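You operate a simulated robot arm through the tools that you are given. There is no shell and no other tool. Be economical: measure what you need, move in short steps, check, and stop when the job is done.

You run a simulated robot arm. Do the job below in one go: nothing can be reset, and whatever is moved stays where it is left.

## Task
Open the third drawer from the top, take the orange die block from the inside the third drawer from the top and leave it on the ledge under the cabinet shelves, then shut the drawer. Then take the dark rod with green tips and leave it on the top of the yard pallet. Then take the grease tin on the top of the grey table with the drawer and put it away on the shelf of the track table. Then push the drawer of the grey table shut. Then put the red clip on the top of the grey table with the drawer away on the top of the tying table. Then take the thick green rod stub and put it in the grey drip pan. Then turn the green oil knob to on. Keep to this order. Set down upright: orange die block, red clip.

It is judged by the outcome, as a careful person would: the job done as asked, and still so three seconds after it is handed in. It fails if anything else is knocked over, pushed out of place, dropped, spilled or broken.

## Robot
A 7-joint arm with a two-finger parallel gripper on a trunk, on a base that drives. Base frame: it is fixed to the floor where the robot stands at the start and does not move with it; the origin is under the middle of the robot, x ahead of it, y to its left, z up. Units: mm, degrees, N and s.
Its first joint turns from -166.0 to 166.0 degrees. Places, roughly: dark rod with green tips (30x2x2 cm) [2100, 3600, 900]; drawer of the grey table [3600, 5600, 700]; drip pan (17x17x6 cm) [3800, 5500, 800]; grease tin [3750, 5250, 750]; green oil knob [2100, 6500, 900]; ledge under the cabinet shelves (74x25 cm) [1660, -340, 980]; orange die block [1500, 0, 500]; red clip (5x4x7 cm) [4000, 5600, 800]; shelf of the track table [-4200, 1400, 300]; thick green rod stub (8x4x4 cm) [4200, 5900, 800]; third drawer [1500, -100, 500]; top of the tying table [1100, 2900, 900]; top of the yard pallet [500, 2000, 100]. Payload 3.43 kg.
The tool frame sits at the grasp point between the pads (the TCP): z along the fingers, y along the line on which they close. The tips reach 34 mm beyond it. Largest opening 128 mm; finger width 24, thickness 12; the body of the gripper, 48 by 130 mm, starts 96 mm behind the TCP.
Orientation is told as [roll, pitch, yaw] about the base's x, y, z axes, in that order, counted from this pose: with the fingers straight down and closing along the base's y, the tool's x points along the base's -x, its y along +y and its z along -z.

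## Interface
- The arm moves only by the tool move_arm. Its argument "motion" is a list of rows, each a list of 3 entries, a list of its own where there are three numbers: the shift along the tool's x, y, z in units of 20 mm (1.0 is 20 mm), then the turn, a rotation vector about the tool's x, y, z in units of 4 degrees (1.0 is 4 degrees), then the finger opening in mm, from 0 to 128. In form: [[[x, y, z], [ax, ay, az], fingers], ...]. A call has 1 to 10 rows; each row shifts and turns the commanded pose from where the row before left it, along the tool's axes as they then stand. A call with a number of a shift or a turn outside -1 to 1 is refused whole. A row lasts 0.2 s, in which the tool goes at most 50 mm and 8.6 degrees; a call with a longer step from one row to the next is refused whole, and so is a gripper value outside its range. A pose out of reach is approached as far as the arm can. The call stops where the force on the tool passes 40 N (or 10 N more than at its start, if that is more) or the arm is blocked; 0.2 s more then pass. The fingers move at their own pace (about 153 mm/s each) and stop on an object; they squeeze with about 26 N. The grip force told is the motor's: it shows also when the fingers shut on nothing. Time passes only in rows, and 0.2 s behind the last, so rows that do not move let the fingers close. It gives the time, the measured TCP pose, the force on the tool (base axes), the opening and the grip force at its end, in the units of the frame above (readings bear some noise), with the torque about the TCP (base axes, N m) and any sound that the robot's microphone picked up, and new pictures: "views" is both (left out), scene, wrist or none.
- Cameras (640 x 400 px; columns grow to the right, rows downward): "scene" is now at [187.5, 201.5, 1360.9]; the picture's right is [-0.48, -0.88, 0.01], its down [-0.59, 0.31, -0.75] and it looks along [0.66, -0.36, -0.66] (base axes); focal length 250 px, centre (320, 200). "wrist" rides on the gripper at [76, -11, -160] in the tool frame; the picture's right is [0.15, 0.99, 0.00], its down [-0.88, 0.13, -0.46] and it looks along [-0.45, 0.07, 0.89] (tool axes); focal length 234 px, centre (320, 200). There is no depth. A picture from a camera that has moved, and an enlarged one, comes with that camera's place and axes in the base frame and with its lens. The place of the scene camera against the robot may be out by one fixed shift of up to 18 mm in any direction.
- drive_base(legs): drives the robot by 1 to 6 legs, each [ahead, turn to the left] in mm and degrees, along the robot's own axes; the way and the turn of a leg run together, so that a leg with both is an arc; at most 1500 mm and 180 degrees a leg. The arm and the cameras ride along, it lands a little off, and it stops where it bumps. It gives what a move gives, and a new picture of the scene camera.
- aim_head(pan, tilt): turns the head with the scene camera to pan (to the left, within 120 degrees either way) and tilt (down, from -29 to 69), counted from straight ahead of the robot. It gives what a move gives, and a new picture of the scene camera.
- zoom(camera, box): a new picture of the part [left, top, right, bottom] of that camera's present view, enlarged. It takes no simulated time.
- sign_off(): hands the job in; it is judged then, once.

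Go step by step. Nothing tells you exact positions but the pictures and the camera data: compare them with the known pose of the tool, close in by small moves and look again before you grip or let go. The budget is 207 turns and 260 pictures, counting those below and the enlarged ones. Unless the task says otherwise, let go and move clear before handing in, and close with one line.

The tools are called after "Call:" by a JSON object that holds its "op" and its "data". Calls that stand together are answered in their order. move_arm: Moves the arm, as the interface text tells. Its arguments: {"type":"object","properties":{"motion":{"type":"array","items":{"type":"array"}},"views":{"type":"string","enum":["both","scene","wrist","none"]}},"required":["motion"]} The other tools are called the same way: drive_base (legs) drives the base; aim_head (pan, tilt) turns the head that bears the scene camera; zoom (camera, box) takes an enlarged picture of a part of a camera's view; sign_off () hands the job in.

At the start:

```text
time: 0.0
tcp_pos: [657.8, -126.9, 758.4]
orientation: [0.0, 0.1, 0.0]
wrist_force: [0.0, -0.1, 0.9]
moment: [0.03, 0.04, -0.01]
opening: 128.1
finger_force: 0.0
robot x, y, heading: [-1.0, -2.7, 0.2]
head pan, tilt: [-28.5, 40.9]
```

scene: 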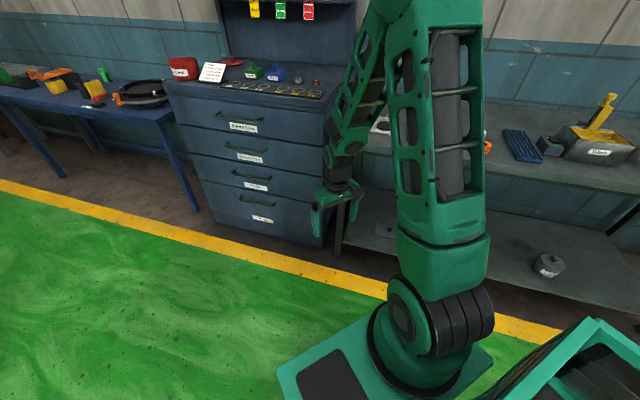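
wrist: 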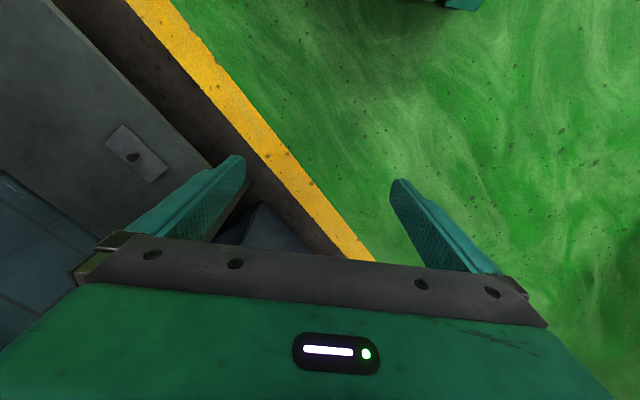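

I see the drawer cabinet with four labelled drawers; I will look closer at it before going near.

Call:
{"op": "zoom", "data": {"camera": "scene", "box": [150, 50, 390, 250]}}

Call:
{"op": "aim_head", "data": {"pan": 0, "tilt": 20}}

```text
2.00 times, centred on (270, 150) of scene
camera zoom: at [187.5, 201.5, 1360.9], right [-0.48, -0.88, 0.01], down [-0.59, 0.31, -0.75], along [0.66, -0.36, -0.66], focal length 499 px, centre (420, 300)
```

zoom: 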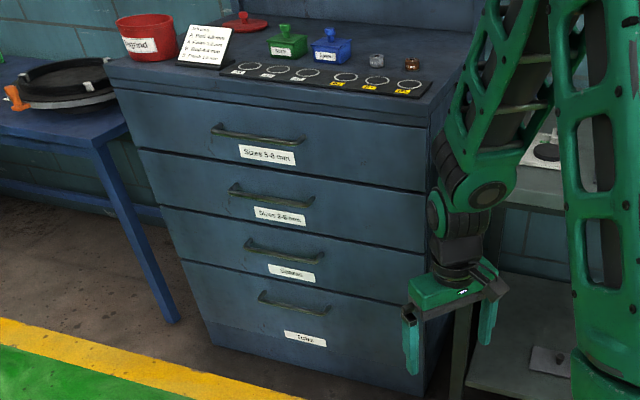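

```text
time: 0.9
tcp_pos: [646.7, -127.3, 767.9]
orientation: [0.0, -0.7, 0.1]
wrist_force: [-0.2, 0.2, 0.2]
moment: [-0.07, -0.03, 0.04]
opening: 127.9
finger_force: 0.0
robot x, y, heading: [0.7, -1.7, 0.1]
head pan, tilt: [0.0, 20.0]
camera scene: at [206.9, 241.8, 1393.3], right [0.0, -1.0, 0.0], down [-0.36, 0.0, -0.93], along [0.93, 0.0, -0.36], focal length 250 px, centre (320, 200)
```

scene: 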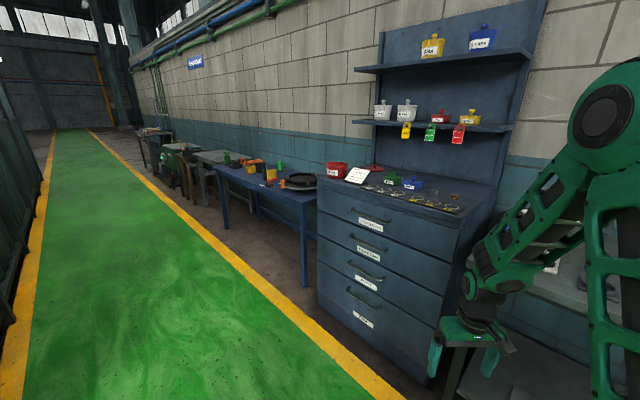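

The cabinet front runs about 42° from my x axis; the third handle is near (1345, 0, 554). I drive along the lane and turn to face it squarely.

Call:
{"op": "drive_base", "data": {"legs": [[0, 42.4], [960, 0], [0, -90]]}}

Call:
{"op": "aim_head", "data": {"pan": 0, "tilt": 45}}

```text
time: 12.6
tcp_pos: [1071.0, 105.9, 767.5]
orientation: [-0.1, -0.6, -46.5]
wrist_force: [0.5, -0.4, -0.1]
moment: [-0.01, -0.01, 0.01]
opening: 127.9
finger_force: 0.2
robot x, y, heading: [731.6, 677.0, -46.5]
head pan, tilt: [0.0, 20.0]
camera scene: at [1046.6, 703.3, 1393.4], right [-0.72, -0.69, 0.0], down [-0.24, 0.26, -0.94], along [0.65, -0.68, -0.35], focal length 250 px, centre (320, 200)
```

scene: 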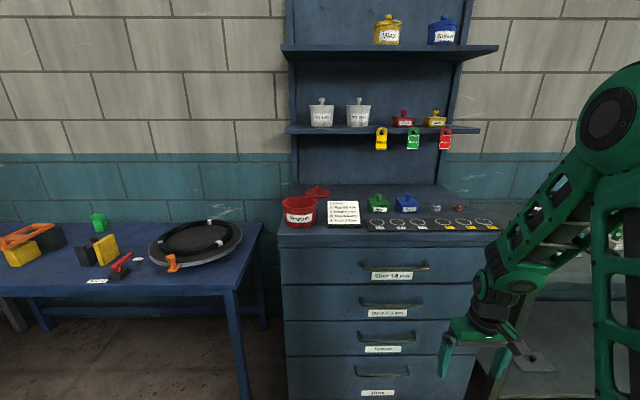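

```text
time: 13.5
tcp_pos: [1065.7, 112.8, 774.5]
orientation: [0.0, -1.4, -46.5]
wrist_force: [0.6, 0.2, 0.5]
moment: [0.02, 0.01, 0.02]
opening: 128.2
finger_force: 0.1
robot x, y, heading: [732.3, 676.3, -46.5]
head pan, tilt: [0.0, 45.0]
camera scene: at [1038.2, 711.8, 1354.9], right [-0.72, -0.69, 0.0], down [-0.49, 0.52, -0.7], along [0.48, -0.51, -0.72], focal length 250 px, centre (320, 200)
```

scene: 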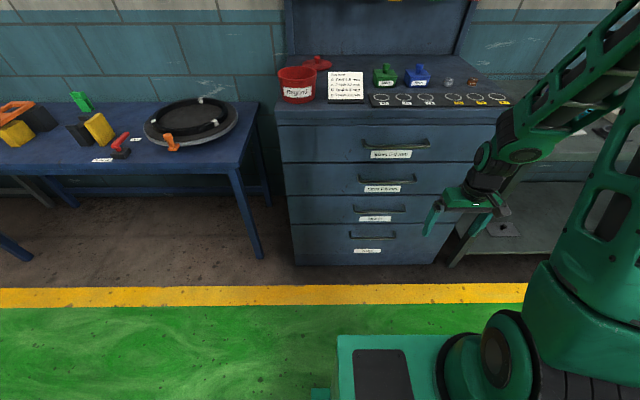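

The third handle triangulates to about (1366, -7, 541), straight ahead at ~930 mm. I tilt the tool forward while centring it on the handle.

Call:
{"op": "move_arm", "data": {"motion": [[[0, 0.7, 0], [0, -1, 0], 100], [[0, 0.7, 0], [0, -1, 0], 100], [[0, 0.7, 0], [0, -1, 0], 100], [[0, 0.7, 0], [0, -1, 0], 100], [[0, 0.7, 0], [0, -1, 0], 100], [[0, 0.7, 0], [0, -1, 0], 100], [[0, 0.7, 0], [0, -1, 0], 100], [[0, 0.7, 0], [0, -1, 0], 100], [[0, 0.7, 0], [0, -1, 0], 100], [[0, 0.7, 0], [0, -1, 0], 100]], "views": "none"}}

Call:
{"op": "move_arm", "data": {"motion": [[[0.5, 0, 0], [0, -1, 0], 100], [[0.5, 0, 0], [0, -1, 0], 100], [[0.5, 0, 0], [0, -1, 0], 100], [[0.5, 0, 0], [0, -1, 0], 100], [[0.5, 0, 0], [0, -1, 0], 100], [[0.5, 0, 0], [0, -1, 0], 100], [[0.5, 0, 0], [0, -1, 0], 100], [[0.5, 0, 0], [0, 0, 0], 100], [[0.5, 0, 0], [0, 0, 0], 100], [[0.5, 0, 0], [0, 0, 0], 100]], "views": "both"}}

```text
time: 15.7
tcp_pos: [1237.6, 139.5, 786.2]
orientation: [0.0, -41.4, -46.3]
wrist_force: [-1.3, 0.6, 0.5]
moment: [0.05, -0.01, -0.02]
opening: 100.1
finger_force: 0.0
out of reach, approached as far as the arm can: row 4, 5, 6, 7, 8, 9, 10
robot x, y, heading: [730.0, 677.4, -46.2]
head pan, tilt: [0.0, 45.0]
```

```text
time: 17.9
tcp_pos: [1278.2, 138.5, 740.3]
orientation: [-0.3, -63.0, -46.7]
wrist_force: [0.1, 1.1, -0.5]
moment: [-0.01, -0.01, 0.01]
opening: 99.9
finger_force: 0.1
out of reach, approached as far as the arm can: row 1, 2, 3, 4, 5, 6, 7
robot x, y, heading: [733.9, 672.9, -46.4]
head pan, tilt: [0.0, 45.0]
camera scene: at [1038.2, 712.0, 1354.9], right [-0.72, -0.69, 0.0], down [-0.49, 0.52, -0.7], along [0.48, -0.5, -0.72], focal length 250 px, centre (320, 200)
camera wrist: at [1148.6, 259.9, 744.5], right [0.68, 0.72, -0.13], down [0.09, 0.09, 0.99], along [0.73, -0.68, 0.0], focal length 234 px, centre (320, 200)
```

scene: 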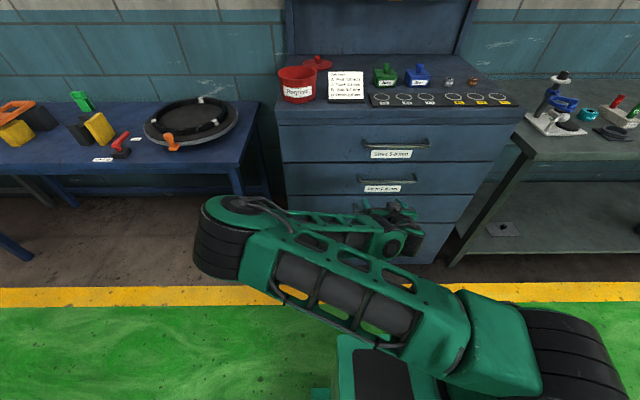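
wrist: 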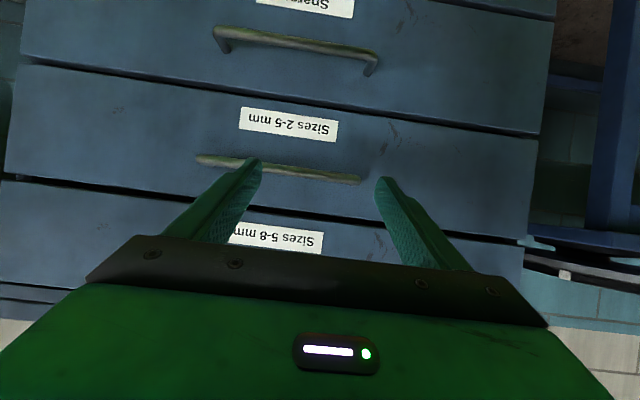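

The tool now points forward towards the drawers. I roll it so the fingers close vertically.

Call:
{"op": "move_arm", "data": {"motion": [[[0, 0, 0], [0, 0, 1], 100], [[0, 0, 0], [0, 0, 1], 100], [[0, 0, 0], [0, 0, 1], 100], [[0, 0, 0], [0, 0, 1], 100], [[0, 0, 0], [0, 0, 1], 100], [[0, 0, 0], [0, 0, 1], 100], [[0, 0, 0], [0, 0, 1], 100], [[0, 0, 0], [0, 0, 1], 100], [[0, 0, 0], [0, 0, 1], 100], [[0, 0, 0], [0, 0, 1], 100]], "views": "none"}}

Call:
{"op": "move_arm", "data": {"motion": [[[0, 0, 0], [0, 0, 1], 100], [[0, 0, 0], [0, 0, 1], 100], [[0, 0, 0], [0, 0, 1], 100], [[0, 0, 0], [0, 0, 1], 100], [[0, 0, 0], [0, 0, 1], 100], [[0, 0, 0], [0, 0, 1], 100], [[0, 0, 0], [0, 0, 1], 100], [[0, 0, 0], [0, 0, 1], 100], [[0, 0, 0], [0, 0, 1], 100], [[0, 0, 0], [0, 0, 1], 100]], "views": "none"}}

Call:
{"op": "move_arm", "data": {"motion": [[[0, 0, 0], [0, 0, 1], 100], [[0, 0, 0], [0, 0, 1], 100], [[0, 0, 0], [0, 0, 0.5], 100], [[0, 0, 0], [0, 0, 0], 100]], "views": "both"}}

```text
time: 20.1
tcp_pos: [1278.1, 137.9, 740.3]
orientation: [51.6, -43.1, -108.5]
wrist_force: [0.8, -0.1, -0.6]
moment: [0.02, -0.01, 0.03]
opening: 99.8
finger_force: 0.1
robot x, y, heading: [732.2, 676.4, -46.5]
head pan, tilt: [0.0, 45.0]
```

```text
time: 22.3
tcp_pos: [1279.2, 137.8, 740.6]
orientation: [62.6, -8.9, -132.4]
wrist_force: [0.5, -0.6, 0.1]
moment: [-0.01, -0.01, 0.0]
opening: 100.0
finger_force: 0.1
robot x, y, heading: [735.0, 677.3, -46.1]
head pan, tilt: [0.0, 45.0]
```

```text
time: 23.3
tcp_pos: [1277.6, 137.8, 739.7]
orientation: [63.0, -0.1, -137.0]
wrist_force: [-0.4, -1.2, -0.2]
moment: [0.0, 0.02, 0.0]
opening: 100.1
finger_force: 0.1
robot x, y, heading: [732.1, 675.1, -46.2]
head pan, tilt: [0.0, 45.0]
camera scene: at [1038.1, 712.1, 1354.9], right [-0.72, -0.69, 0.0], down [-0.49, 0.52, -0.7], along [0.48, -0.5, -0.72], focal length 250 px, centre (320, 200)
camera wrist: at [1231.9, 297.2, 802.1], right [0.41, -0.23, 0.88], down [-0.88, -0.35, 0.32], along [0.23, -0.91, -0.34], focal length 234 px, centre (320, 200)
```

scene: 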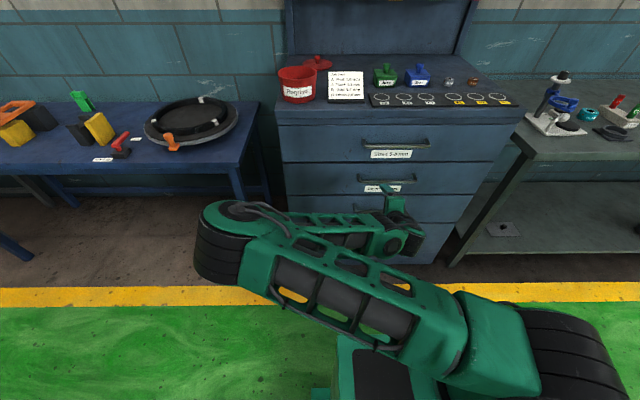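
wrist: 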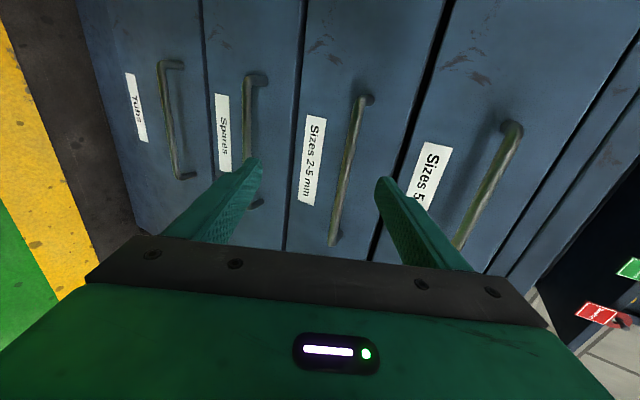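

The fingers now close vertically, pointing ahead and 27° down. I descend to a pre-grasp just in front of the third ("Spares") handle.

Call:
{"op": "move_arm", "data": {"motion": [[[-0.29, -0.92, 0.6], [0, 0, 0], 80], [[-0.29, -0.92, 0.6], [0, 0, 0], 80], [[-0.29, -0.92, 0.6], [0, 0, 0], 80], [[-0.29, -0.92, 0.6], [0, 0, 0], 80], [[-0.29, -0.92, 0.6], [0, 0, 0], 80], [[-0.29, -0.92, 0.6], [0, 0, 0], 80], [[0, 0, 1], [0, 0, 0], 80], [[0, 0, 1], [0, 0, 0], 80], [[0, 0, 1], [0, 0, 0], 80]], "views": "wrist"}}

```text
time: 25.5
tcp_pos: [1299.5, 73.7, 696.0]
orientation: [64.0, 1.7, -135.6]
wrist_force: [0.0, -0.9, -0.3]
moment: [-0.05, 0.01, 0.0]
opening: 80.2
finger_force: 0.0
out of reach, approached as far as the arm can: row 3, 4, 5, 6, 7, 8, 9
robot x, y, heading: [735.7, 676.6, -46.5]
head pan, tilt: [0.0, 45.0]
stopped in row 9: the arm was blocked; the commanded pose is now the measured one
camera wrist: at [1246.9, 230.7, 758.9], right [0.39, -0.23, 0.89], down [-0.88, -0.37, 0.29], along [0.27, -0.9, -0.34], focal length 234 px, centre (320, 200)
```

wrist: 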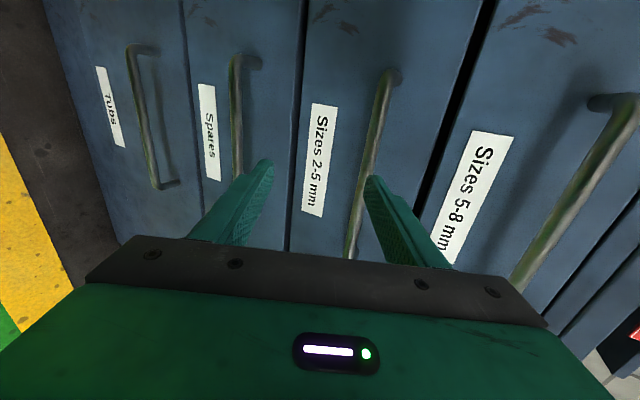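

The folded arm hits its limit here. I back the base away so the arm can work more stretched out.

Call:
{"op": "drive_base", "data": {"legs": [[-170, 0]]}}

Call:
{"op": "move_arm", "data": {"motion": [[[0, -0.7, 0.7], [0, 0, 0], 80], [[0, -0.7, 0.7], [0, 0, 0], 80], [[0, -0.7, 0.7], [0, 0, 0], 80], [[0, -0.7, 0.7], [0, 0, 0], 80], [[0, -0.7, 0.7], [0, 0, 0], 80], [[0, -0.7, 0.7], [0, 0, 0], 80]], "views": "scene"}}

```text
time: 26.9
tcp_pos: [1180.6, 192.1, 695.6]
orientation: [63.9, 1.6, -135.8]
wrist_force: [-0.3, -0.2, 0.1]
moment: [-0.03, -0.02, 0.01]
opening: 80.3
finger_force: 0.0
robot x, y, heading: [618.8, 798.8, -46.7]
head pan, tilt: [0.0, 45.0]
camera scene: at [922.3, 832.6, 1354.9], right [-0.73, -0.69, 0.0], down [-0.49, 0.52, -0.7], along [0.48, -0.51, -0.72], focal length 250 px, centre (320, 200)
```

scene: 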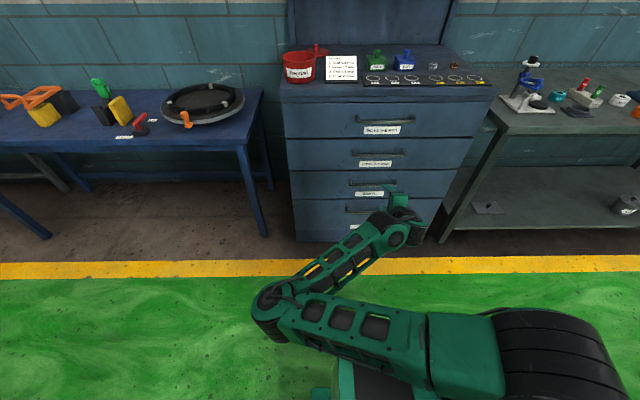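

```text
time: 28.3
tcp_pos: [1183.3, 162.0, 649.3]
orientation: [63.3, 0.4, -135.8]
wrist_force: [4.7, 1.4, 3.8]
moment: [0.23, 0.49, -0.47]
opening: 79.9
finger_force: 0.0
out of reach, approached as far as the arm can: row 1, 2, 3, 4, 5
robot x, y, heading: [621.6, 799.8, -46.7]
head pan, tilt: [0.0, 45.0]
camera scene: at [922.0, 833.2, 1354.9], right [-0.73, -0.69, 0.0], down [-0.49, 0.52, -0.7], along [0.48, -0.51, -0.72], focal length 250 px, centre (320, 200)
```

scene: 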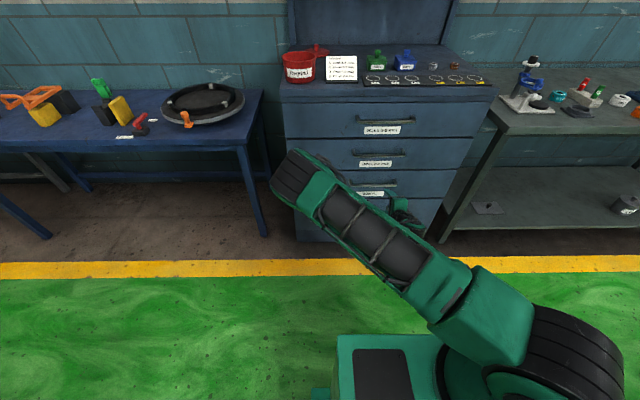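

The elbow has come over into a better pose. I advance along the tool's axis to the handle.

Call:
{"op": "move_arm", "data": {"motion": [[[0.1, 0, 1], [0, 0, 0], 80], [[0.1, 0, 1], [0, 0, 0], 80], [[0.1, 0, 1], [0, 0, 0], 80], [[0.1, 0, 1], [0, 0, 0], 80], [[0.1, 0, 1], [0, 0, 0], 80], [[0.1, 0, 1], [0, 0, 0], 80], [[0.1, 0, 1], [0, 0, 0], 80], [[0, 0, 0], [0, 0, 0], 80]], "views": "both"}}

```text
time: 30.1
tcp_pos: [1291.9, 86.1, 599.0]
orientation: [64.6, 1.5, -135.7]
wrist_force: [-0.5, 0.6, 0.8]
moment: [-0.03, 0.03, -0.02]
opening: 79.8
finger_force: 0.1
robot x, y, heading: [618.2, 799.9, -46.7]
head pan, tilt: [0.0, 45.0]
camera scene: at [922.4, 832.4, 1354.9], right [-0.73, -0.69, 0.0], down [-0.49, 0.52, -0.7], along [0.48, -0.51, -0.72], focal length 250 px, centre (320, 200)
camera wrist: at [1239.3, 243.5, 659.6], right [0.38, -0.22, 0.9], down [-0.88, -0.37, 0.29], along [0.27, -0.9, -0.33], focal length 234 px, centre (320, 200)
```

scene: 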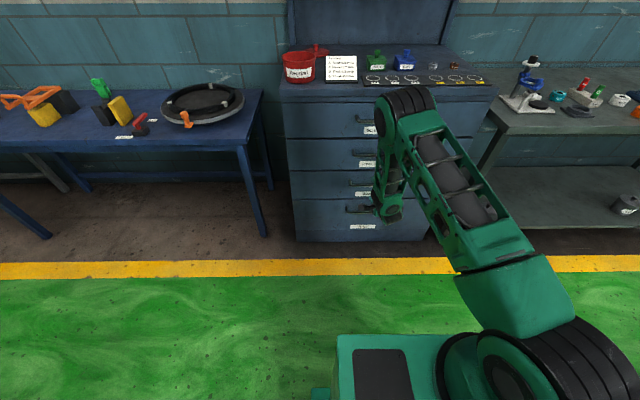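
wrist: 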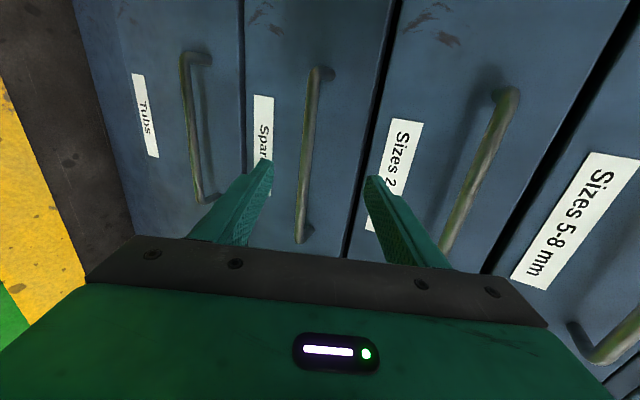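

The "Spares" handle sits between the fingers at about (1366, -7, 530). I advance carefully onto it.

Call:
{"op": "move_arm", "data": {"motion": [[[0, -0.1, 0.9], [0, 0, 0], 80], [[0, -0.1, 0.9], [0, 0, 0], 80], [[0, -0.1, 0.9], [0, 0, 0], 80], [[0, -0.1, 0.9], [0, 0, 0], 80], [[0, -0.1, 0.9], [0, 0, 0], 80], [[0, 0, 0.5], [0, 0, 0], 80], [[0, 0, 0], [0, 0, 0], 80]], "views": "wrist"}}

```text
time: 31.7
tcp_pos: [1353.1, 25.5, 549.4]
orientation: [64.6, 1.7, -135.8]
wrist_force: [-0.2, -0.3, -0.1]
moment: [-0.01, -0.01, 0.03]
opening: 79.9
finger_force: 0.0
robot x, y, heading: [616.8, 797.1, -46.5]
head pan, tilt: [0.0, 45.0]
camera wrist: at [1300.8, 183.5, 608.7], right [0.38, -0.22, 0.9], down [-0.89, -0.37, 0.29], along [0.26, -0.9, -0.33], focal length 234 px, centre (320, 200)
```

wrist: 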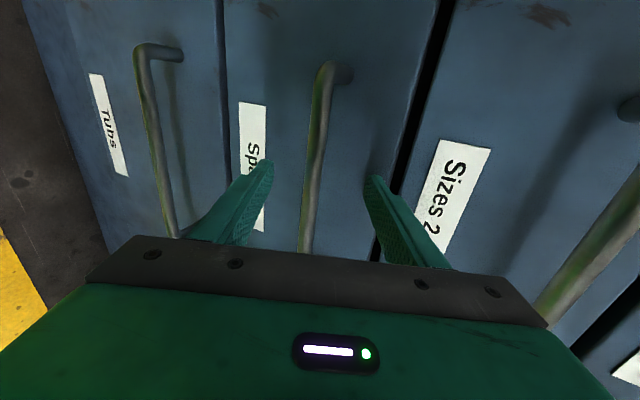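

The bar is about 35 mm further. I close in a bit more and shut the fingers on it.

Call:
{"op": "move_arm", "data": {"motion": [[[0, 0, 0.6], [0, 0, 0], 80], [[0, 0, 0.5], [0, 0, 0], 80], [[0, 0, 0], [0, 0, 0], 30], [[0, 0, 0], [0, 0, 0], 0], [[0, 0, 0], [0, 0, 0], 0]], "views": "both"}}

```text
time: 32.1
tcp_pos: [1350.9, 28.3, 557.3]
orientation: [65.3, 1.7, -135.7]
wrist_force: [-0.2, 0.4, -1.4]
moment: [-0.11, -0.07, 0.03]
opening: 80.2
finger_force: 0.1
robot x, y, heading: [618.6, 797.2, -46.5]
head pan, tilt: [0.0, 45.0]
stopped in row 1: the force on the tool passed its limit at 65 N (the readings are from after the stop); the commanded pose is now the measured one
camera scene: at [922.7, 832.1, 1354.8], right [-0.73, -0.69, 0.0], down [-0.49, 0.52, -0.7], along [0.48, -0.51, -0.72], focal length 250 px, centre (320, 200)
camera wrist: at [1298.1, 187.0, 617.1], right [0.38, -0.21, 0.9], down [-0.89, -0.36, 0.28], along [0.27, -0.91, -0.33], focal length 234 px, centre (320, 200)
```

scene: 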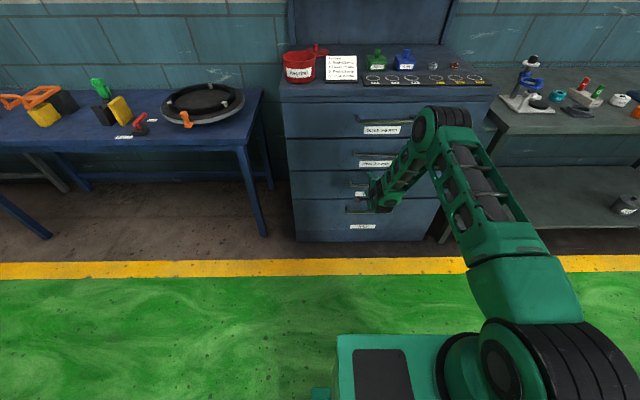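
wrist: 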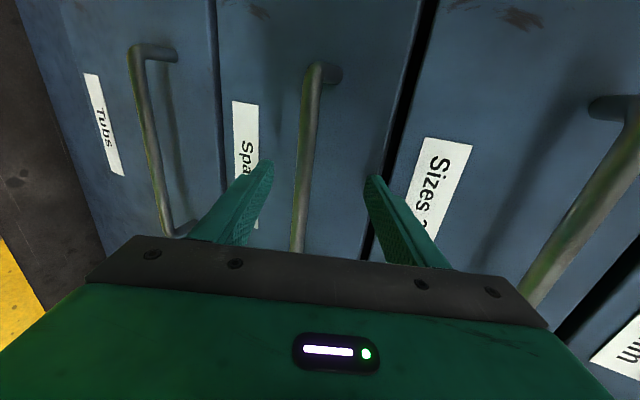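

The upper fingertip touched the drawer face because of the downward slant. I level the tool a little, narrow the fingers and try again.

Call:
{"op": "move_arm", "data": {"motion": [[[0, 0, -0.5], [-1, 0, 0], 50], [[0, -0.3, 0], [-1, 0, 0], 50], [[0, -0.3, 0], [-1, 0, 0], 50], [[0, -0.3, 0], [0, 0, 0], 50], [[0, 0, 0.5], [0, 0, 0], 50], [[0, 0, 0], [0, 0, 0], 50]], "views": "wrist"}}

```text
time: 33.5
tcp_pos: [1347.7, 31.7, 543.8]
orientation: [77.4, 1.6, -135.6]
wrist_force: [0.7, 0.0, 0.3]
moment: [-0.03, 0.0, -0.02]
opening: 50.0
finger_force: 0.1
robot x, y, heading: [615.9, 798.8, -46.6]
head pan, tilt: [0.0, 45.0]
camera wrist: at [1289.9, 197.0, 569.4], right [0.24, -0.07, 0.97], down [-0.93, -0.32, 0.2], along [0.3, -0.94, -0.14], focal length 234 px, centre (320, 200)
```

wrist: 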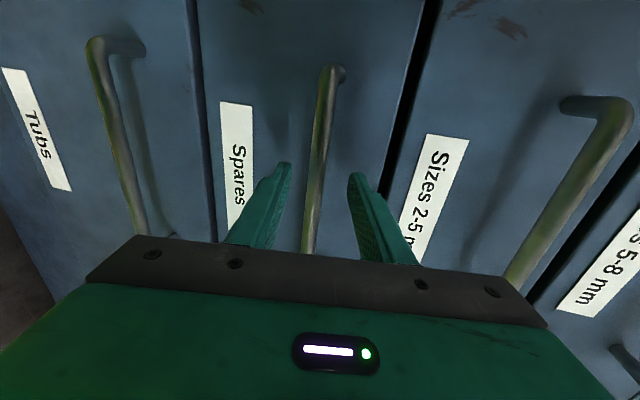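

The bar is centred between the fingers now. I advance and grip.

Call:
{"op": "move_arm", "data": {"motion": [[[0, 0, 0.5], [0, 0, 0], 50], [[0, 0, 0.5], [0, 0, 0], 50], [[0, 0, 0.5], [0, 0, 0], 50], [[0, 0, 0], [0, 0, 0], 0], [[0, 0, 0], [0, 0, 0], 0], [[0, 0, 0], [0, 0, 0], 0]], "views": "wrist"}}

```text
time: 34.3
tcp_pos: [1359.8, 19.0, 548.6]
orientation: [77.7, 1.5, -135.7]
wrist_force: [0.1, 0.1, -0.8]
moment: [-0.07, -0.09, 0.03]
opening: 50.1
finger_force: 0.0
robot x, y, heading: [617.7, 799.0, -46.5]
head pan, tilt: [0.0, 45.0]
stopped in row 3: the force on the tool passed its limit at 68 N (the readings are from after the stop); the commanded pose is now the measured one
camera wrist: at [1301.0, 185.7, 573.5], right [0.23, -0.07, 0.97], down [-0.93, -0.32, 0.2], along [0.3, -0.95, -0.14], focal length 234 px, centre (320, 200)
```

wrist: 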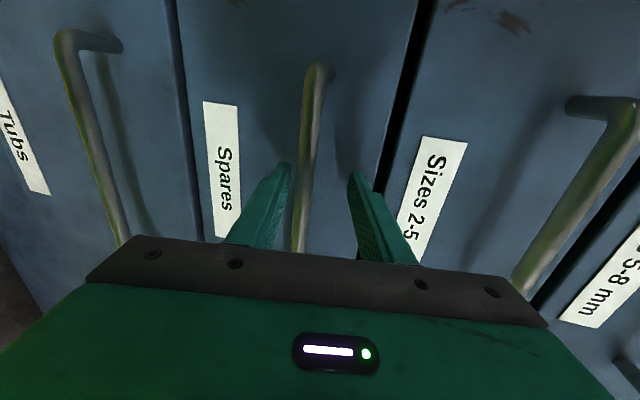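

The tips touch the face, so the bar is within the pads. I recentre slightly and close.

Call:
{"op": "move_arm", "data": {"motion": [[[0, -0.25, -0.1], [0, 0, 0], 50], [[0, -0.2, 0], [0, 0, 0], 50], [[0, 0, 0], [0, 0, 0], 20], [[0, 0, 0], [0, 0, 0], 0], [[0, 0, 0], [0, 0, 0], 0], [[0, 0, 0], [0, 0, 0], 0]], "views": "wrist"}}

```text
time: 35.7
tcp_pos: [1355.9, 23.2, 537.8]
orientation: [77.5, 1.4, -135.6]
wrist_force: [-0.7, 1.8, -21.2]
moment: [-0.63, 1.04, 0.31]
opening: 14.1
finger_force: 45.1
robot x, y, heading: [618.0, 796.3, -46.6]
head pan, tilt: [0.0, 45.0]
camera wrist: at [1297.7, 189.5, 562.8], right [0.24, -0.07, 0.97], down [-0.92, -0.32, 0.2], along [0.3, -0.94, -0.14], focal length 234 px, centre (320, 200)
```

wrist: 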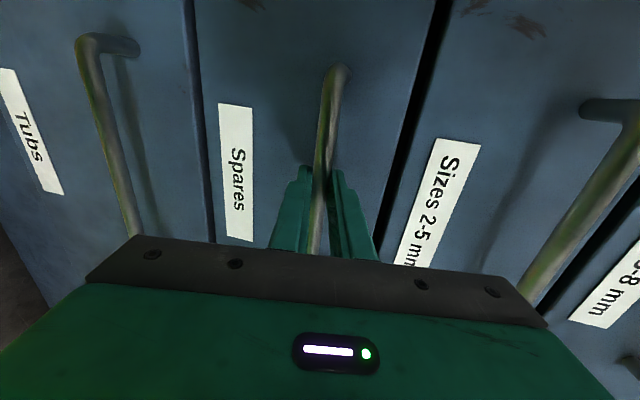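

Gripped on the bar (14 mm). I pull by driving straight back a little and check.

Call:
{"op": "move_arm", "data": {"motion": [[[0, -0.1, 0], [0, 0, 0], 0], [[0, 0, -0.5], [0, 0, 0], 0], [[0, 0, -0.5], [0, 0, 0], 0]], "views": "none"}}

Call:
{"op": "drive_base", "data": {"legs": [[-100, 0]]}}

```text
time: 36.7
tcp_pos: [1331.5, 47.5, 538.6]
orientation: [76.5, 1.2, -135.4]
wrist_force: [1.9, -5.2, -66.6]
moment: [0.15, 1.47, 0.91]
opening: 13.8
finger_force: 45.2
robot x, y, heading: [615.7, 795.8, -46.6]
head pan, tilt: [0.0, 45.0]
stopped in row 3: the force on the tool passed its limit at 41 N (the readings are from after the stop); the commanded pose is now the measured one
```

```text
time: 37.4
tcp_pos: [1307.2, 72.8, 542.5]
orientation: [74.8, 0.7, -135.0]
wrist_force: [3.8, -9.6, -80.6]
moment: [1.1, 1.59, 0.74]
opening: 13.7
finger_force: 45.3
robot x, y, heading: [613.5, 804.8, -46.5]
head pan, tilt: [0.0, 45.0]
stopped in leg 1: the force on the tool passed its limit at 77 N (the readings are from after the stop); the commanded pose is now the measured one
camera scene: at [920.0, 834.9, 1354.2], right [-0.73, -0.69, 0.0], down [-0.49, 0.52, -0.69], along [0.48, -0.5, -0.72], focal length 250 px, centre (320, 200)
```

scene: 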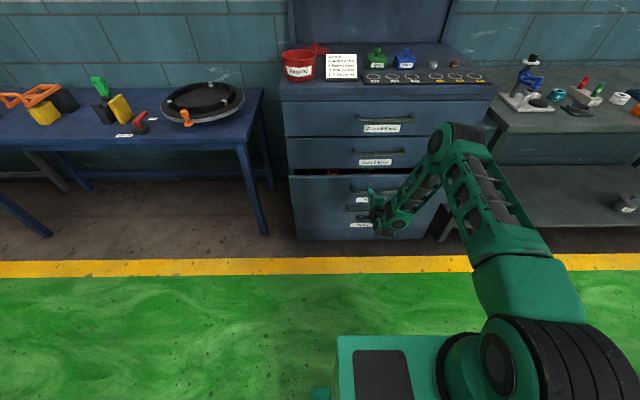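

The drawer is out by ~65 mm, but I'm lifting on it. I relieve the vertical force and keep pulling exactly level.

Call:
{"op": "move_arm", "data": {"motion": [[[0, -0.2, 0], [0, 0, 0], 0], [[0, -0.2, 0], [0, 0, 0], 0], [[0, 0, 0], [0, 0, 0], 0]], "views": "none"}}

```text
time: 38.2
tcp_pos: [1308.2, 69.8, 541.7]
orientation: [75.9, 0.8, -135.2]
wrist_force: [-14.8, -11.3, -59.8]
moment: [0.49, 1.77, -0.13]
opening: 14.0
finger_force: 45.1
robot x, y, heading: [613.4, 800.8, -46.5]
head pan, tilt: [0.0, 45.0]
```

Call:
{"op": "move_arm", "data": {"motion": [[[0, -0.3, 0], [0, 0, 0], 0], [[0, -0.3, 0], [0, 0, 0], 0], [[0, -0.2, 0], [0, 0, 0], 0], [[0, 0, 0], [0, 0, 0], 0]], "views": "none"}}

```text
time: 39.2
tcp_pos: [1309.5, 68.9, 541.5]
orientation: [77.6, 1.0, -135.5]
wrist_force: [-8.5, -11.6, 36.9]
moment: [-1.66, 0.17, -1.0]
opening: 13.8
finger_force: 45.3
robot x, y, heading: [612.0, 802.9, -46.7]
head pan, tilt: [0.0, 45.0]
```

Pulling level now.

Call:
{"op": "move_arm", "data": {"motion": [[[0, 0.3, 0], [0, 0, 0], 0], [[0, -0.107, -0.49], [0, 0, 0], 0], [[0, -0.107, -0.49], [0, 0, 0], 0], [[0, -0.107, -0.49], [0, 0, 0], 0], [[0, -0.107, -0.49], [0, 0, 0], 0], [[0, -0.107, -0.49], [0, 0, 0], 0], [[0, 0, 0], [0, 0, 0], 0]], "views": "none"}}

```text
time: 40.8
tcp_pos: [1271.1, 107.8, 541.2]
orientation: [76.5, 0.9, -135.3]
wrist_force: [-14.1, -10.2, 16.7]
moment: [-1.06, 0.5, -0.38]
opening: 13.6
finger_force: 45.4
robot x, y, heading: [611.4, 802.8, -46.8]
head pan, tilt: [0.0, 45.0]
```

Call:
{"op": "move_arm", "data": {"motion": [[[0, 0, -0.49], [0, 0, 0], 0], [[0, -0.12, -0.49], [0, 0, 0], 0], [[0, -0.12, -0.49], [0, 0, 0], 0], [[0, -0.12, -0.49], [0, 0, 0], 0], [[0, -0.12, -0.49], [0, 0, 0], 0], [[0, -0.12, -0.49], [0, 0, 0], 0], [[0, -0.12, -0.49], [0, 0, 0], 0], [[0, -0.12, -0.49], [0, 0, 0], 0], [[0, -0.12, -0.49], [0, 0, 0], 0], [[0, 0, 0], [0, 0, 0], 0]], "views": "scene"}}

```text
time: 43.0
tcp_pos: [1210.2, 171.0, 541.5]
orientation: [76.6, 1.0, -135.2]
wrist_force: [-9.7, -5.7, -17.9]
moment: [-0.44, 1.14, -0.22]
opening: 13.7
finger_force: 44.9
robot x, y, heading: [612.1, 804.1, -46.8]
head pan, tilt: [0.0, 45.0]
camera scene: at [917.2, 837.6, 1354.8], right [-0.73, -0.69, 0.0], down [-0.49, 0.52, -0.7], along [0.48, -0.51, -0.72], focal length 250 px, centre (320, 200)
```

scene: 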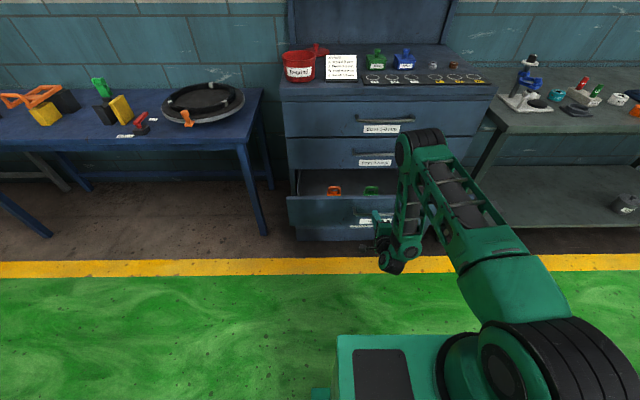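

The drawer is open about 210 mm and I see an orange block in it; I look closer.

Call:
{"op": "zoom", "data": {"camera": "scene", "box": [280, 140, 440, 240]}}

```text
4.00 times, centred on (360, 190) of scene
camera zoom: at [917.2, 837.6, 1354.8], right [-0.73, -0.69, 0.0], down [-0.49, 0.52, -0.7], along [0.48, -0.51, -0.72], focal length 998 px, centre (160, 240)
```

zoom: 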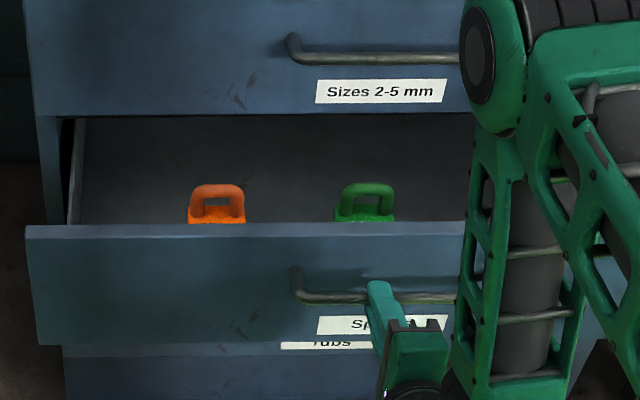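

The block has a loop handle on top. I pull the drawer some 80 mm further for room.

Call:
{"op": "move_arm", "data": {"motion": [[[0, -0.2, -0.49], [0, 0, 0], 0], [[0, -0.12, -0.49], [0, 0, 0], 0], [[0, -0.12, -0.49], [0, 0, 0], 0], [[0, -0.12, -0.49], [0, 0, 0], 0], [[0, -0.12, -0.49], [0, 0, 0], 0], [[0, -0.12, -0.49], [0, 0, 0], 0], [[0, -0.12, -0.49], [0, 0, 0], 0], [[0, -0.12, -0.49], [0, 0, 0], 0], [[0, 0, 0], [0, 0, 0], 0]], "views": "wrist"}}

```text
time: 45.0
tcp_pos: [1154.3, 228.6, 540.5]
orientation: [77.0, 0.9, -135.2]
wrist_force: [14.1, 15.2, 18.3]
moment: [-0.95, 0.32, 0.92]
opening: 13.5
finger_force: 45.1
robot x, y, heading: [613.6, 802.7, -46.4]
head pan, tilt: [0.0, 45.0]
camera wrist: at [1094.8, 394.4, 567.4], right [0.25, -0.07, 0.97], down [-0.92, -0.33, 0.22], along [0.3, -0.94, -0.14], focal length 234 px, centre (320, 200)
```

wrist: 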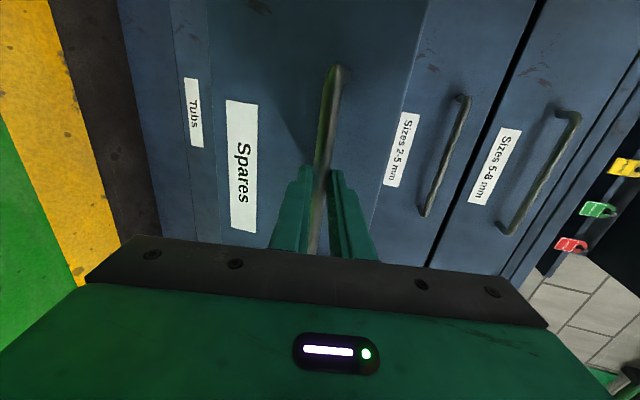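

Open ~290 mm. I let go of the handle, back off and rise, and look.

Call:
{"op": "move_arm", "data": {"motion": [[[0, 0, 0], [0, 0, 0], 50], [[0, 0, 0], [0, 0, 0], 50], [[0, 0, -1], [0, 0, 0], 50], [[0, 0, -1], [0, 0, 0], 50], [[0, 0.3, -1], [0, 0, 0], 50], [[0, 1, -0.5], [0, 0, 0], 50], [[0, 1, 0], [0, 0, 0], 50], [[0, 1, 0], [0, 0, 0], 50], [[0, 1, 0], [0, 0, 0], 50], [[0, 1, 0], [0, 0, 0], 50]], "views": "scene"}}

Call:
{"op": "zoom", "data": {"camera": "scene", "box": [280, 20, 520, 240]}}

```text
time: 47.2
tcp_pos: [1120.5, 256.6, 660.3]
orientation: [76.7, 0.9, -135.3]
wrist_force: [0.0, 0.1, 0.2]
moment: [0.02, 0.02, -0.03]
opening: 50.2
finger_force: 0.1
robot x, y, heading: [613.6, 803.9, -46.7]
head pan, tilt: [0.0, 45.0]
camera scene: at [916.9, 838.2, 1354.9], right [-0.73, -0.69, 0.0], down [-0.49, 0.52, -0.7], along [0.48, -0.51, -0.72], focal length 250 px, centre (320, 200)
```

scene: 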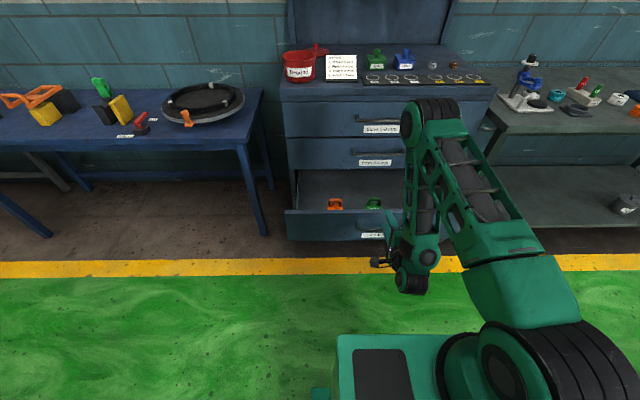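

```text
1.82 times, centred on (400, 130) of scene
camera zoom: at [916.9, 838.2, 1354.9], right [-0.73, -0.69, 0.0], down [-0.49, 0.52, -0.7], along [0.48, -0.51, -0.72], focal length 454 px, centre (174, 327)
```

zoom: 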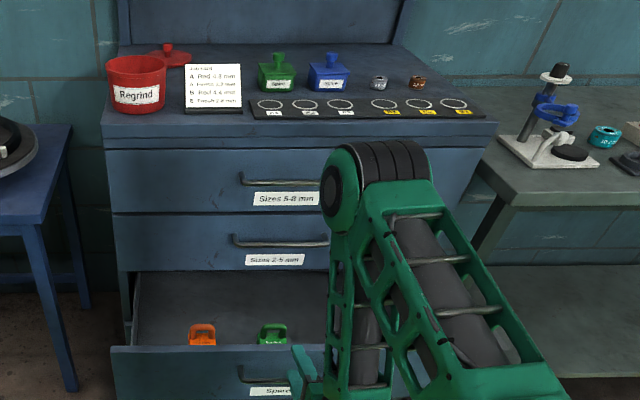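

The block lies about 90–150 mm behind the drawer front. I roll the tool back to the lateral closing direction while rising.

Call:
{"op": "move_arm", "data": {"motion": [[[0, 1, 0], [0, 0, -1], 80], [[0, 1, 0], [0, 0, -1], 80], [[0, 1, 0], [0, 0, -1], 80], [[0, 1, 0], [0, 0, -1], 80], [[0, 1, 0], [0, 0, -1], 80], [[0, 0, 0], [0, 0, -1], 80], [[0, 0, 0], [0, 0, -1], 80], [[0, 0, 0], [0, 0, -1], 80], [[0, 0, 0], [0, 0, -1], 80], [[0, 0, 0], [0, 0, -1], 80]], "views": "none"}}

Call:
{"op": "move_arm", "data": {"motion": [[[0, 0, 0], [0, 0, -1], 80], [[0, 0, 0], [0, 0, -1], 80], [[0, 0, 0], [0, 0, -1], 80], [[0, 0, 0], [0, 0, -1], 80], [[0, 0, 0], [0, 0, -1], 80], [[0, 0, 0], [0, 0, -1], 80], [[0, 0, 0], [0, 0, -1], 80], [[0, 0, 0], [0, 0, -1], 80], [[0, 0, 0], [0, 0, -1], 80], [[0, 0, 0], [0, 0, -1], 80]], "views": "none"}}

Call:
{"op": "move_arm", "data": {"motion": [[[0, 0, 0], [0, 1, -1], 80], [[0, 0, 0], [0, 1, -1], 80], [[0, 0, 0], [0, 1, -0.5], 80], [[0, 0, 0], [0, 1, 0], 80], [[0, 0, 0], [0, 1, 0], 80], [[0, 0, 0], [0, 1, 0], 80], [[0, 0, 0], [0, 1, 0], 80], [[0, 0, 0], [0, 1, 0], 80]], "views": "both"}}

```text
time: 49.4
tcp_pos: [1150.3, 247.7, 753.5]
orientation: [73.1, -37.9, -124.4]
wrist_force: [-0.6, 0.2, 0.6]
moment: [0.0, -0.03, -0.01]
opening: 79.7
finger_force: 0.1
out of reach, approached as far as the arm can: row 5
robot x, y, heading: [610.1, 810.0, -47.0]
head pan, tilt: [0.0, 45.0]
```

```text
time: 51.6
tcp_pos: [1149.1, 249.2, 753.9]
orientation: [38.8, -72.9, -85.0]
wrist_force: [-0.1, 0.2, 0.3]
moment: [-0.02, -0.02, -0.01]
opening: 80.1
finger_force: 0.0
robot x, y, heading: [610.9, 802.7, -46.5]
head pan, tilt: [0.0, 45.0]
```

```text
time: 53.4
tcp_pos: [1159.6, 257.8, 745.7]
orientation: [8.5, -55.7, -53.0]
wrist_force: [0.3, -0.1, -0.8]
moment: [0.01, 0.01, 0.01]
opening: 80.1
finger_force: 0.0
out of reach, approached as far as the arm can: row 1, 2, 3, 4, 5, 7
robot x, y, heading: [611.2, 807.3, -46.4]
head pan, tilt: [0.0, 45.0]
camera scene: at [916.7, 838.4, 1354.9], right [-0.73, -0.69, 0.0], down [-0.49, 0.52, -0.7], along [0.48, -0.51, -0.72], focal length 250 px, centre (320, 200)
camera wrist: at [1028.0, 373.4, 770.2], right [0.66, 0.75, -0.04], down [0.11, -0.05, 0.99], along [0.74, -0.66, -0.12], focal length 234 px, centre (320, 200)
```

scene: 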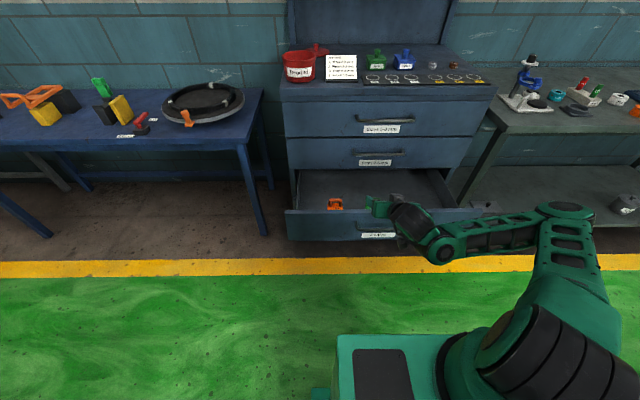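
wrist: 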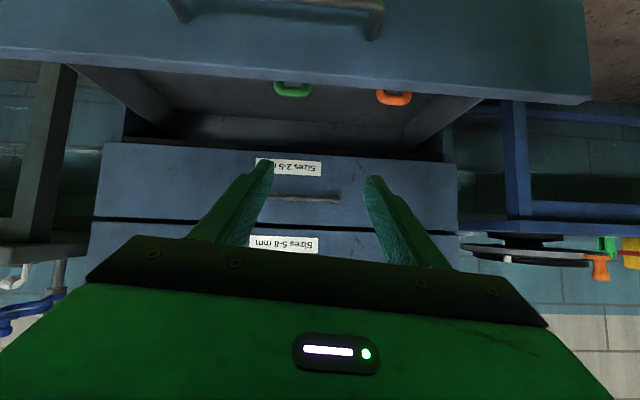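

The orange loop handle triangulates to about (1424, 195, 515). I drive 100 mm closer and swing the tool over it.

Call:
{"op": "drive_base", "data": {"legs": [[100, 0]]}}

Call:
{"op": "move_arm", "data": {"motion": [[[0, 1, 0], [0, 1, 0], 100], [[0, 1, 0], [0, 1, 0], 100], [[0, 1, 0], [0, 1, 0], 100], [[0, 1, 0], [0, 0, 0], 100], [[0, 1, 0], [0, 0, 0], 100], [[0, 1, 0], [0, 0, 0], 100], [[0, 1, 0], [0, 0, 0], 100], [[0, 1, 0], [0, 0, 0], 100]], "views": "both"}}

```text
time: 54.5
tcp_pos: [1228.9, 183.4, 746.6]
orientation: [8.3, -55.9, -53.1]
wrist_force: [-0.1, -0.4, -0.3]
moment: [0.01, 0.01, 0.0]
opening: 80.0
finger_force: 0.1
robot x, y, heading: [684.3, 731.0, -46.5]
head pan, tilt: [0.0, 45.0]
camera scene: at [985.8, 765.4, 1354.9], right [-0.73, -0.69, 0.0], down [-0.49, 0.52, -0.7], along [0.48, -0.51, -0.72], focal length 250 px, centre (320, 200)
```

scene: 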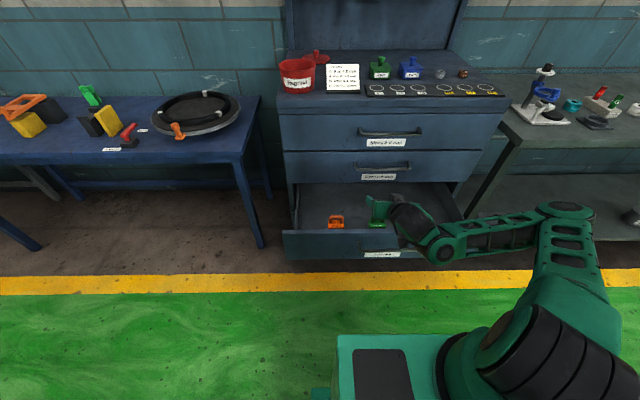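

```text
time: 56.3
tcp_pos: [1306.7, 293.7, 709.8]
orientation: [6.9, -44.6, -49.5]
wrist_force: [-0.1, -0.6, -0.1]
moment: [0.01, 0.03, 0.02]
opening: 100.1
finger_force: 0.0
out of reach, approached as far as the arm can: row 3, 4, 5, 6, 7, 8
robot x, y, heading: [681.6, 732.5, -46.6]
head pan, tilt: [0.0, 45.0]
camera scene: at [985.8, 765.5, 1354.9], right [-0.73, -0.69, 0.0], down [-0.49, 0.52, -0.7], along [0.48, -0.51, -0.72], focal length 250 px, centre (320, 200)
camera wrist: at [1175.6, 398.2, 768.0], right [0.62, 0.78, -0.02], down [0.25, -0.18, 0.95], along [0.74, -0.6, -0.31], focal length 234 px, centre (320, 200)
```

scene: 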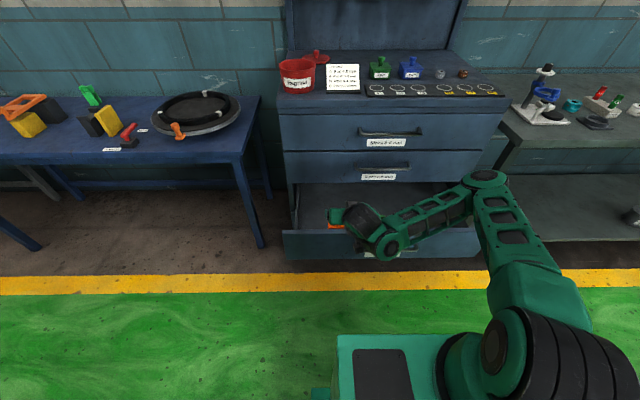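
wrist: 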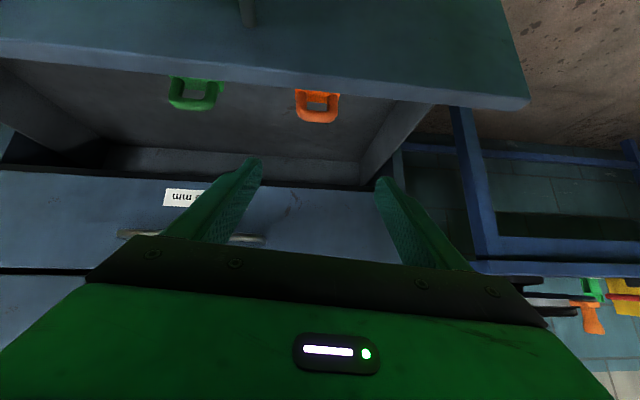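

The loop is at about (1408, 203, 520). I trim the tool's yaw to the cabinet and move to just above the loop.

Call:
{"op": "move_arm", "data": {"motion": [[[0, 0, 0], [0.7, -0.08, -0.08], 100], [[0, 0, 0], [0.7, -0.08, -0.08], 100], [[0.4, 0, 1], [0, 0, 0], 100], [[0.4, 0, 1], [0, 0, 0], 100], [[0.4, 0, 1], [0, 0, 0], 100], [[0.3, 0, 1], [0, 0, 0], 100], [[0.3, 0, 1], [0, 0, 0], 100], [[0, 0, 0.5], [0, 0, 0], 100], [[0, 0, 0], [0, 0, 0], 100]], "views": "both"}}

```text
time: 58.3
tcp_pos: [1347.0, 256.0, 603.7]
orientation: [4.0, -44.9, -49.0]
wrist_force: [0.2, 0.5, -0.6]
moment: [0.0, 0.03, -0.01]
opening: 100.1
finger_force: 0.1
out of reach, approached as far as the arm can: row 1
robot x, y, heading: [679.2, 729.5, -46.8]
head pan, tilt: [0.0, 45.0]
camera scene: at [985.9, 765.4, 1354.9], right [-0.73, -0.69, 0.0], down [-0.49, 0.52, -0.7], along [0.48, -0.51, -0.72], focal length 250 px, centre (320, 200)
camera wrist: at [1220.9, 367.2, 662.7], right [0.65, 0.76, -0.06], down [0.27, -0.16, 0.95], along [0.71, -0.63, -0.31], focal length 234 px, centre (320, 200)
```

scene: 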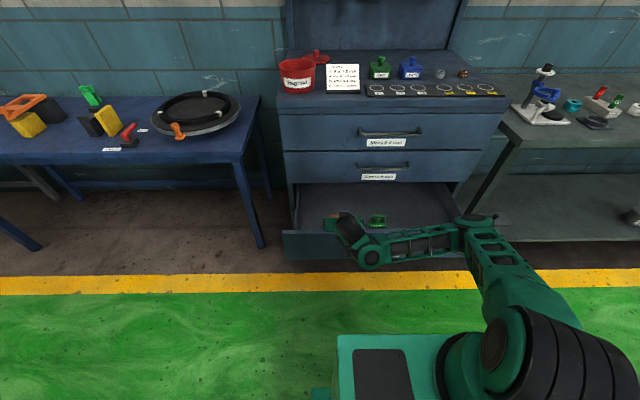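
wrist: 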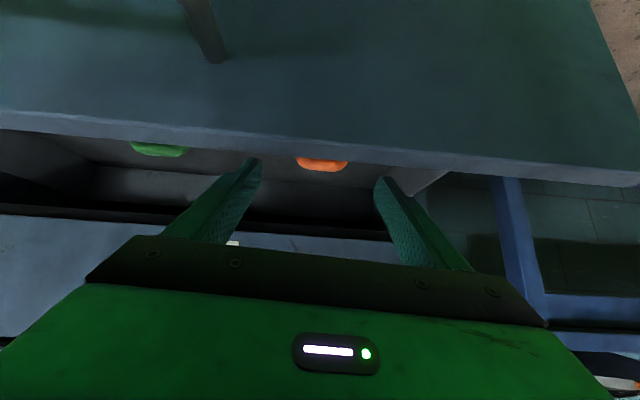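

At this slant the wrist would hit the drawer front. I back up and make the tool steeper (about 25° from vertical).

Call:
{"op": "move_arm", "data": {"motion": [[[-0.7, 0, -0.7], [0, 0, 0], 100], [[-0.7, 0, -0.7], [0, 0, 0], 100], [[-0.7, 0, -0.7], [0, 0, 0], 100], [[0, 0, 0], [0, 1, 0], 100], [[0, 0, 0], [0, 1, 0], 100], [[0, 0, 0], [0, 1, 0], 100], [[0, 0, 0], [0, 1, 0], 100], [[0, 0, 0], [0, 1, 0], 100], [[0, 0, 0], [0, 0, 0], 100]], "views": "wrist"}}

```text
time: 60.3
tcp_pos: [1345.0, 255.0, 663.5]
orientation: [3.7, -41.0, -48.9]
wrist_force: [-0.2, 0.0, -0.7]
moment: [-0.02, -0.01, -0.01]
opening: 100.1
finger_force: 0.0
out of reach, approached as far as the arm can: row 5, 6, 7, 8
robot x, y, heading: [680.9, 733.7, -46.6]
head pan, tilt: [0.0, 45.0]
camera wrist: at [1220.9, 361.9, 732.7], right [0.64, 0.76, -0.05], down [0.31, -0.21, 0.93], along [0.7, -0.61, -0.37], focal length 234 px, centre (320, 200)
```

wrist: 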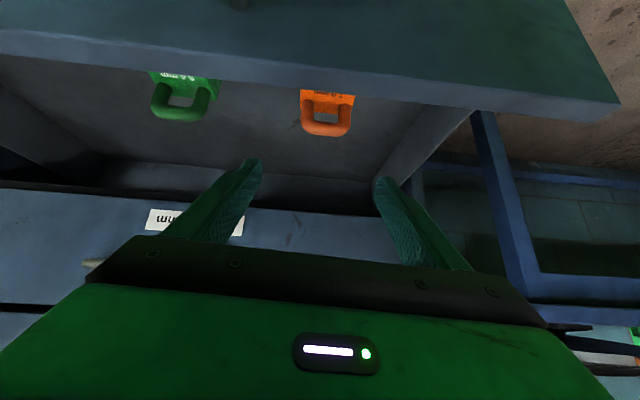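

The wrist has reached a limit in this elbow posture. I rise and try to steepen it there.

Call:
{"op": "move_arm", "data": {"motion": [[[-0.66, 0, -0.75], [0, 0, 0], 100], [[-0.66, 0, -0.75], [0, 0, 0], 100], [[-0.66, 0, -0.75], [0, 0, 0], 100], [[-0.66, 0, -0.75], [0, 0, 0], 100], [[-0.66, 0, -0.75], [0, 0, 0], 100], [[0, 0, 0], [0, 1, 0], 100], [[0, 0, 0], [0, 1, 0], 100], [[0, 0, 0], [0, 1, 0], 100], [[0, 0, 0], [0, 1, 0], 100], [[0, 0, 0], [0, 1, 0], 100]], "views": "scene"}}

```text
time: 61.3
tcp_pos: [1331.6, 247.2, 706.7]
orientation: [4.2, -42.3, -49.5]
wrist_force: [-0.7, -0.1, 0.4]
moment: [-0.02, -0.01, 0.03]
opening: 99.9
finger_force: 0.0
out of reach, approached as far as the arm can: row 2, 3, 4
robot x, y, heading: [679.4, 733.0, -46.3]
head pan, tilt: [0.0, 45.0]
stopped in row 4: the force on the tool passed its limit at 68 N (the readings are from after the stop); the commanded pose is now the measured one
camera scene: at [986.1, 765.0, 1354.8], right [-0.73, -0.69, 0.0], down [-0.49, 0.52, -0.7], along [0.48, -0.51, -0.72], focal length 250 px, centre (320, 200)
```

scene: 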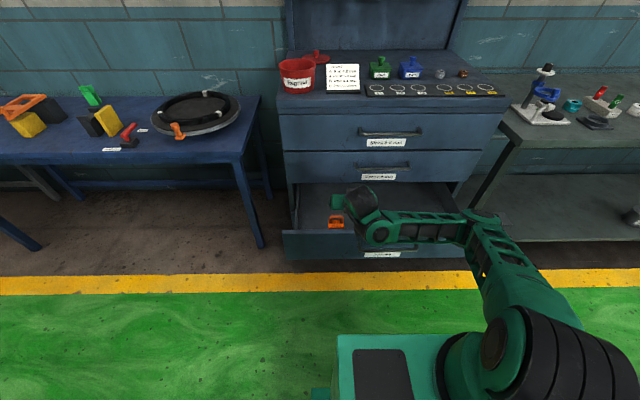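

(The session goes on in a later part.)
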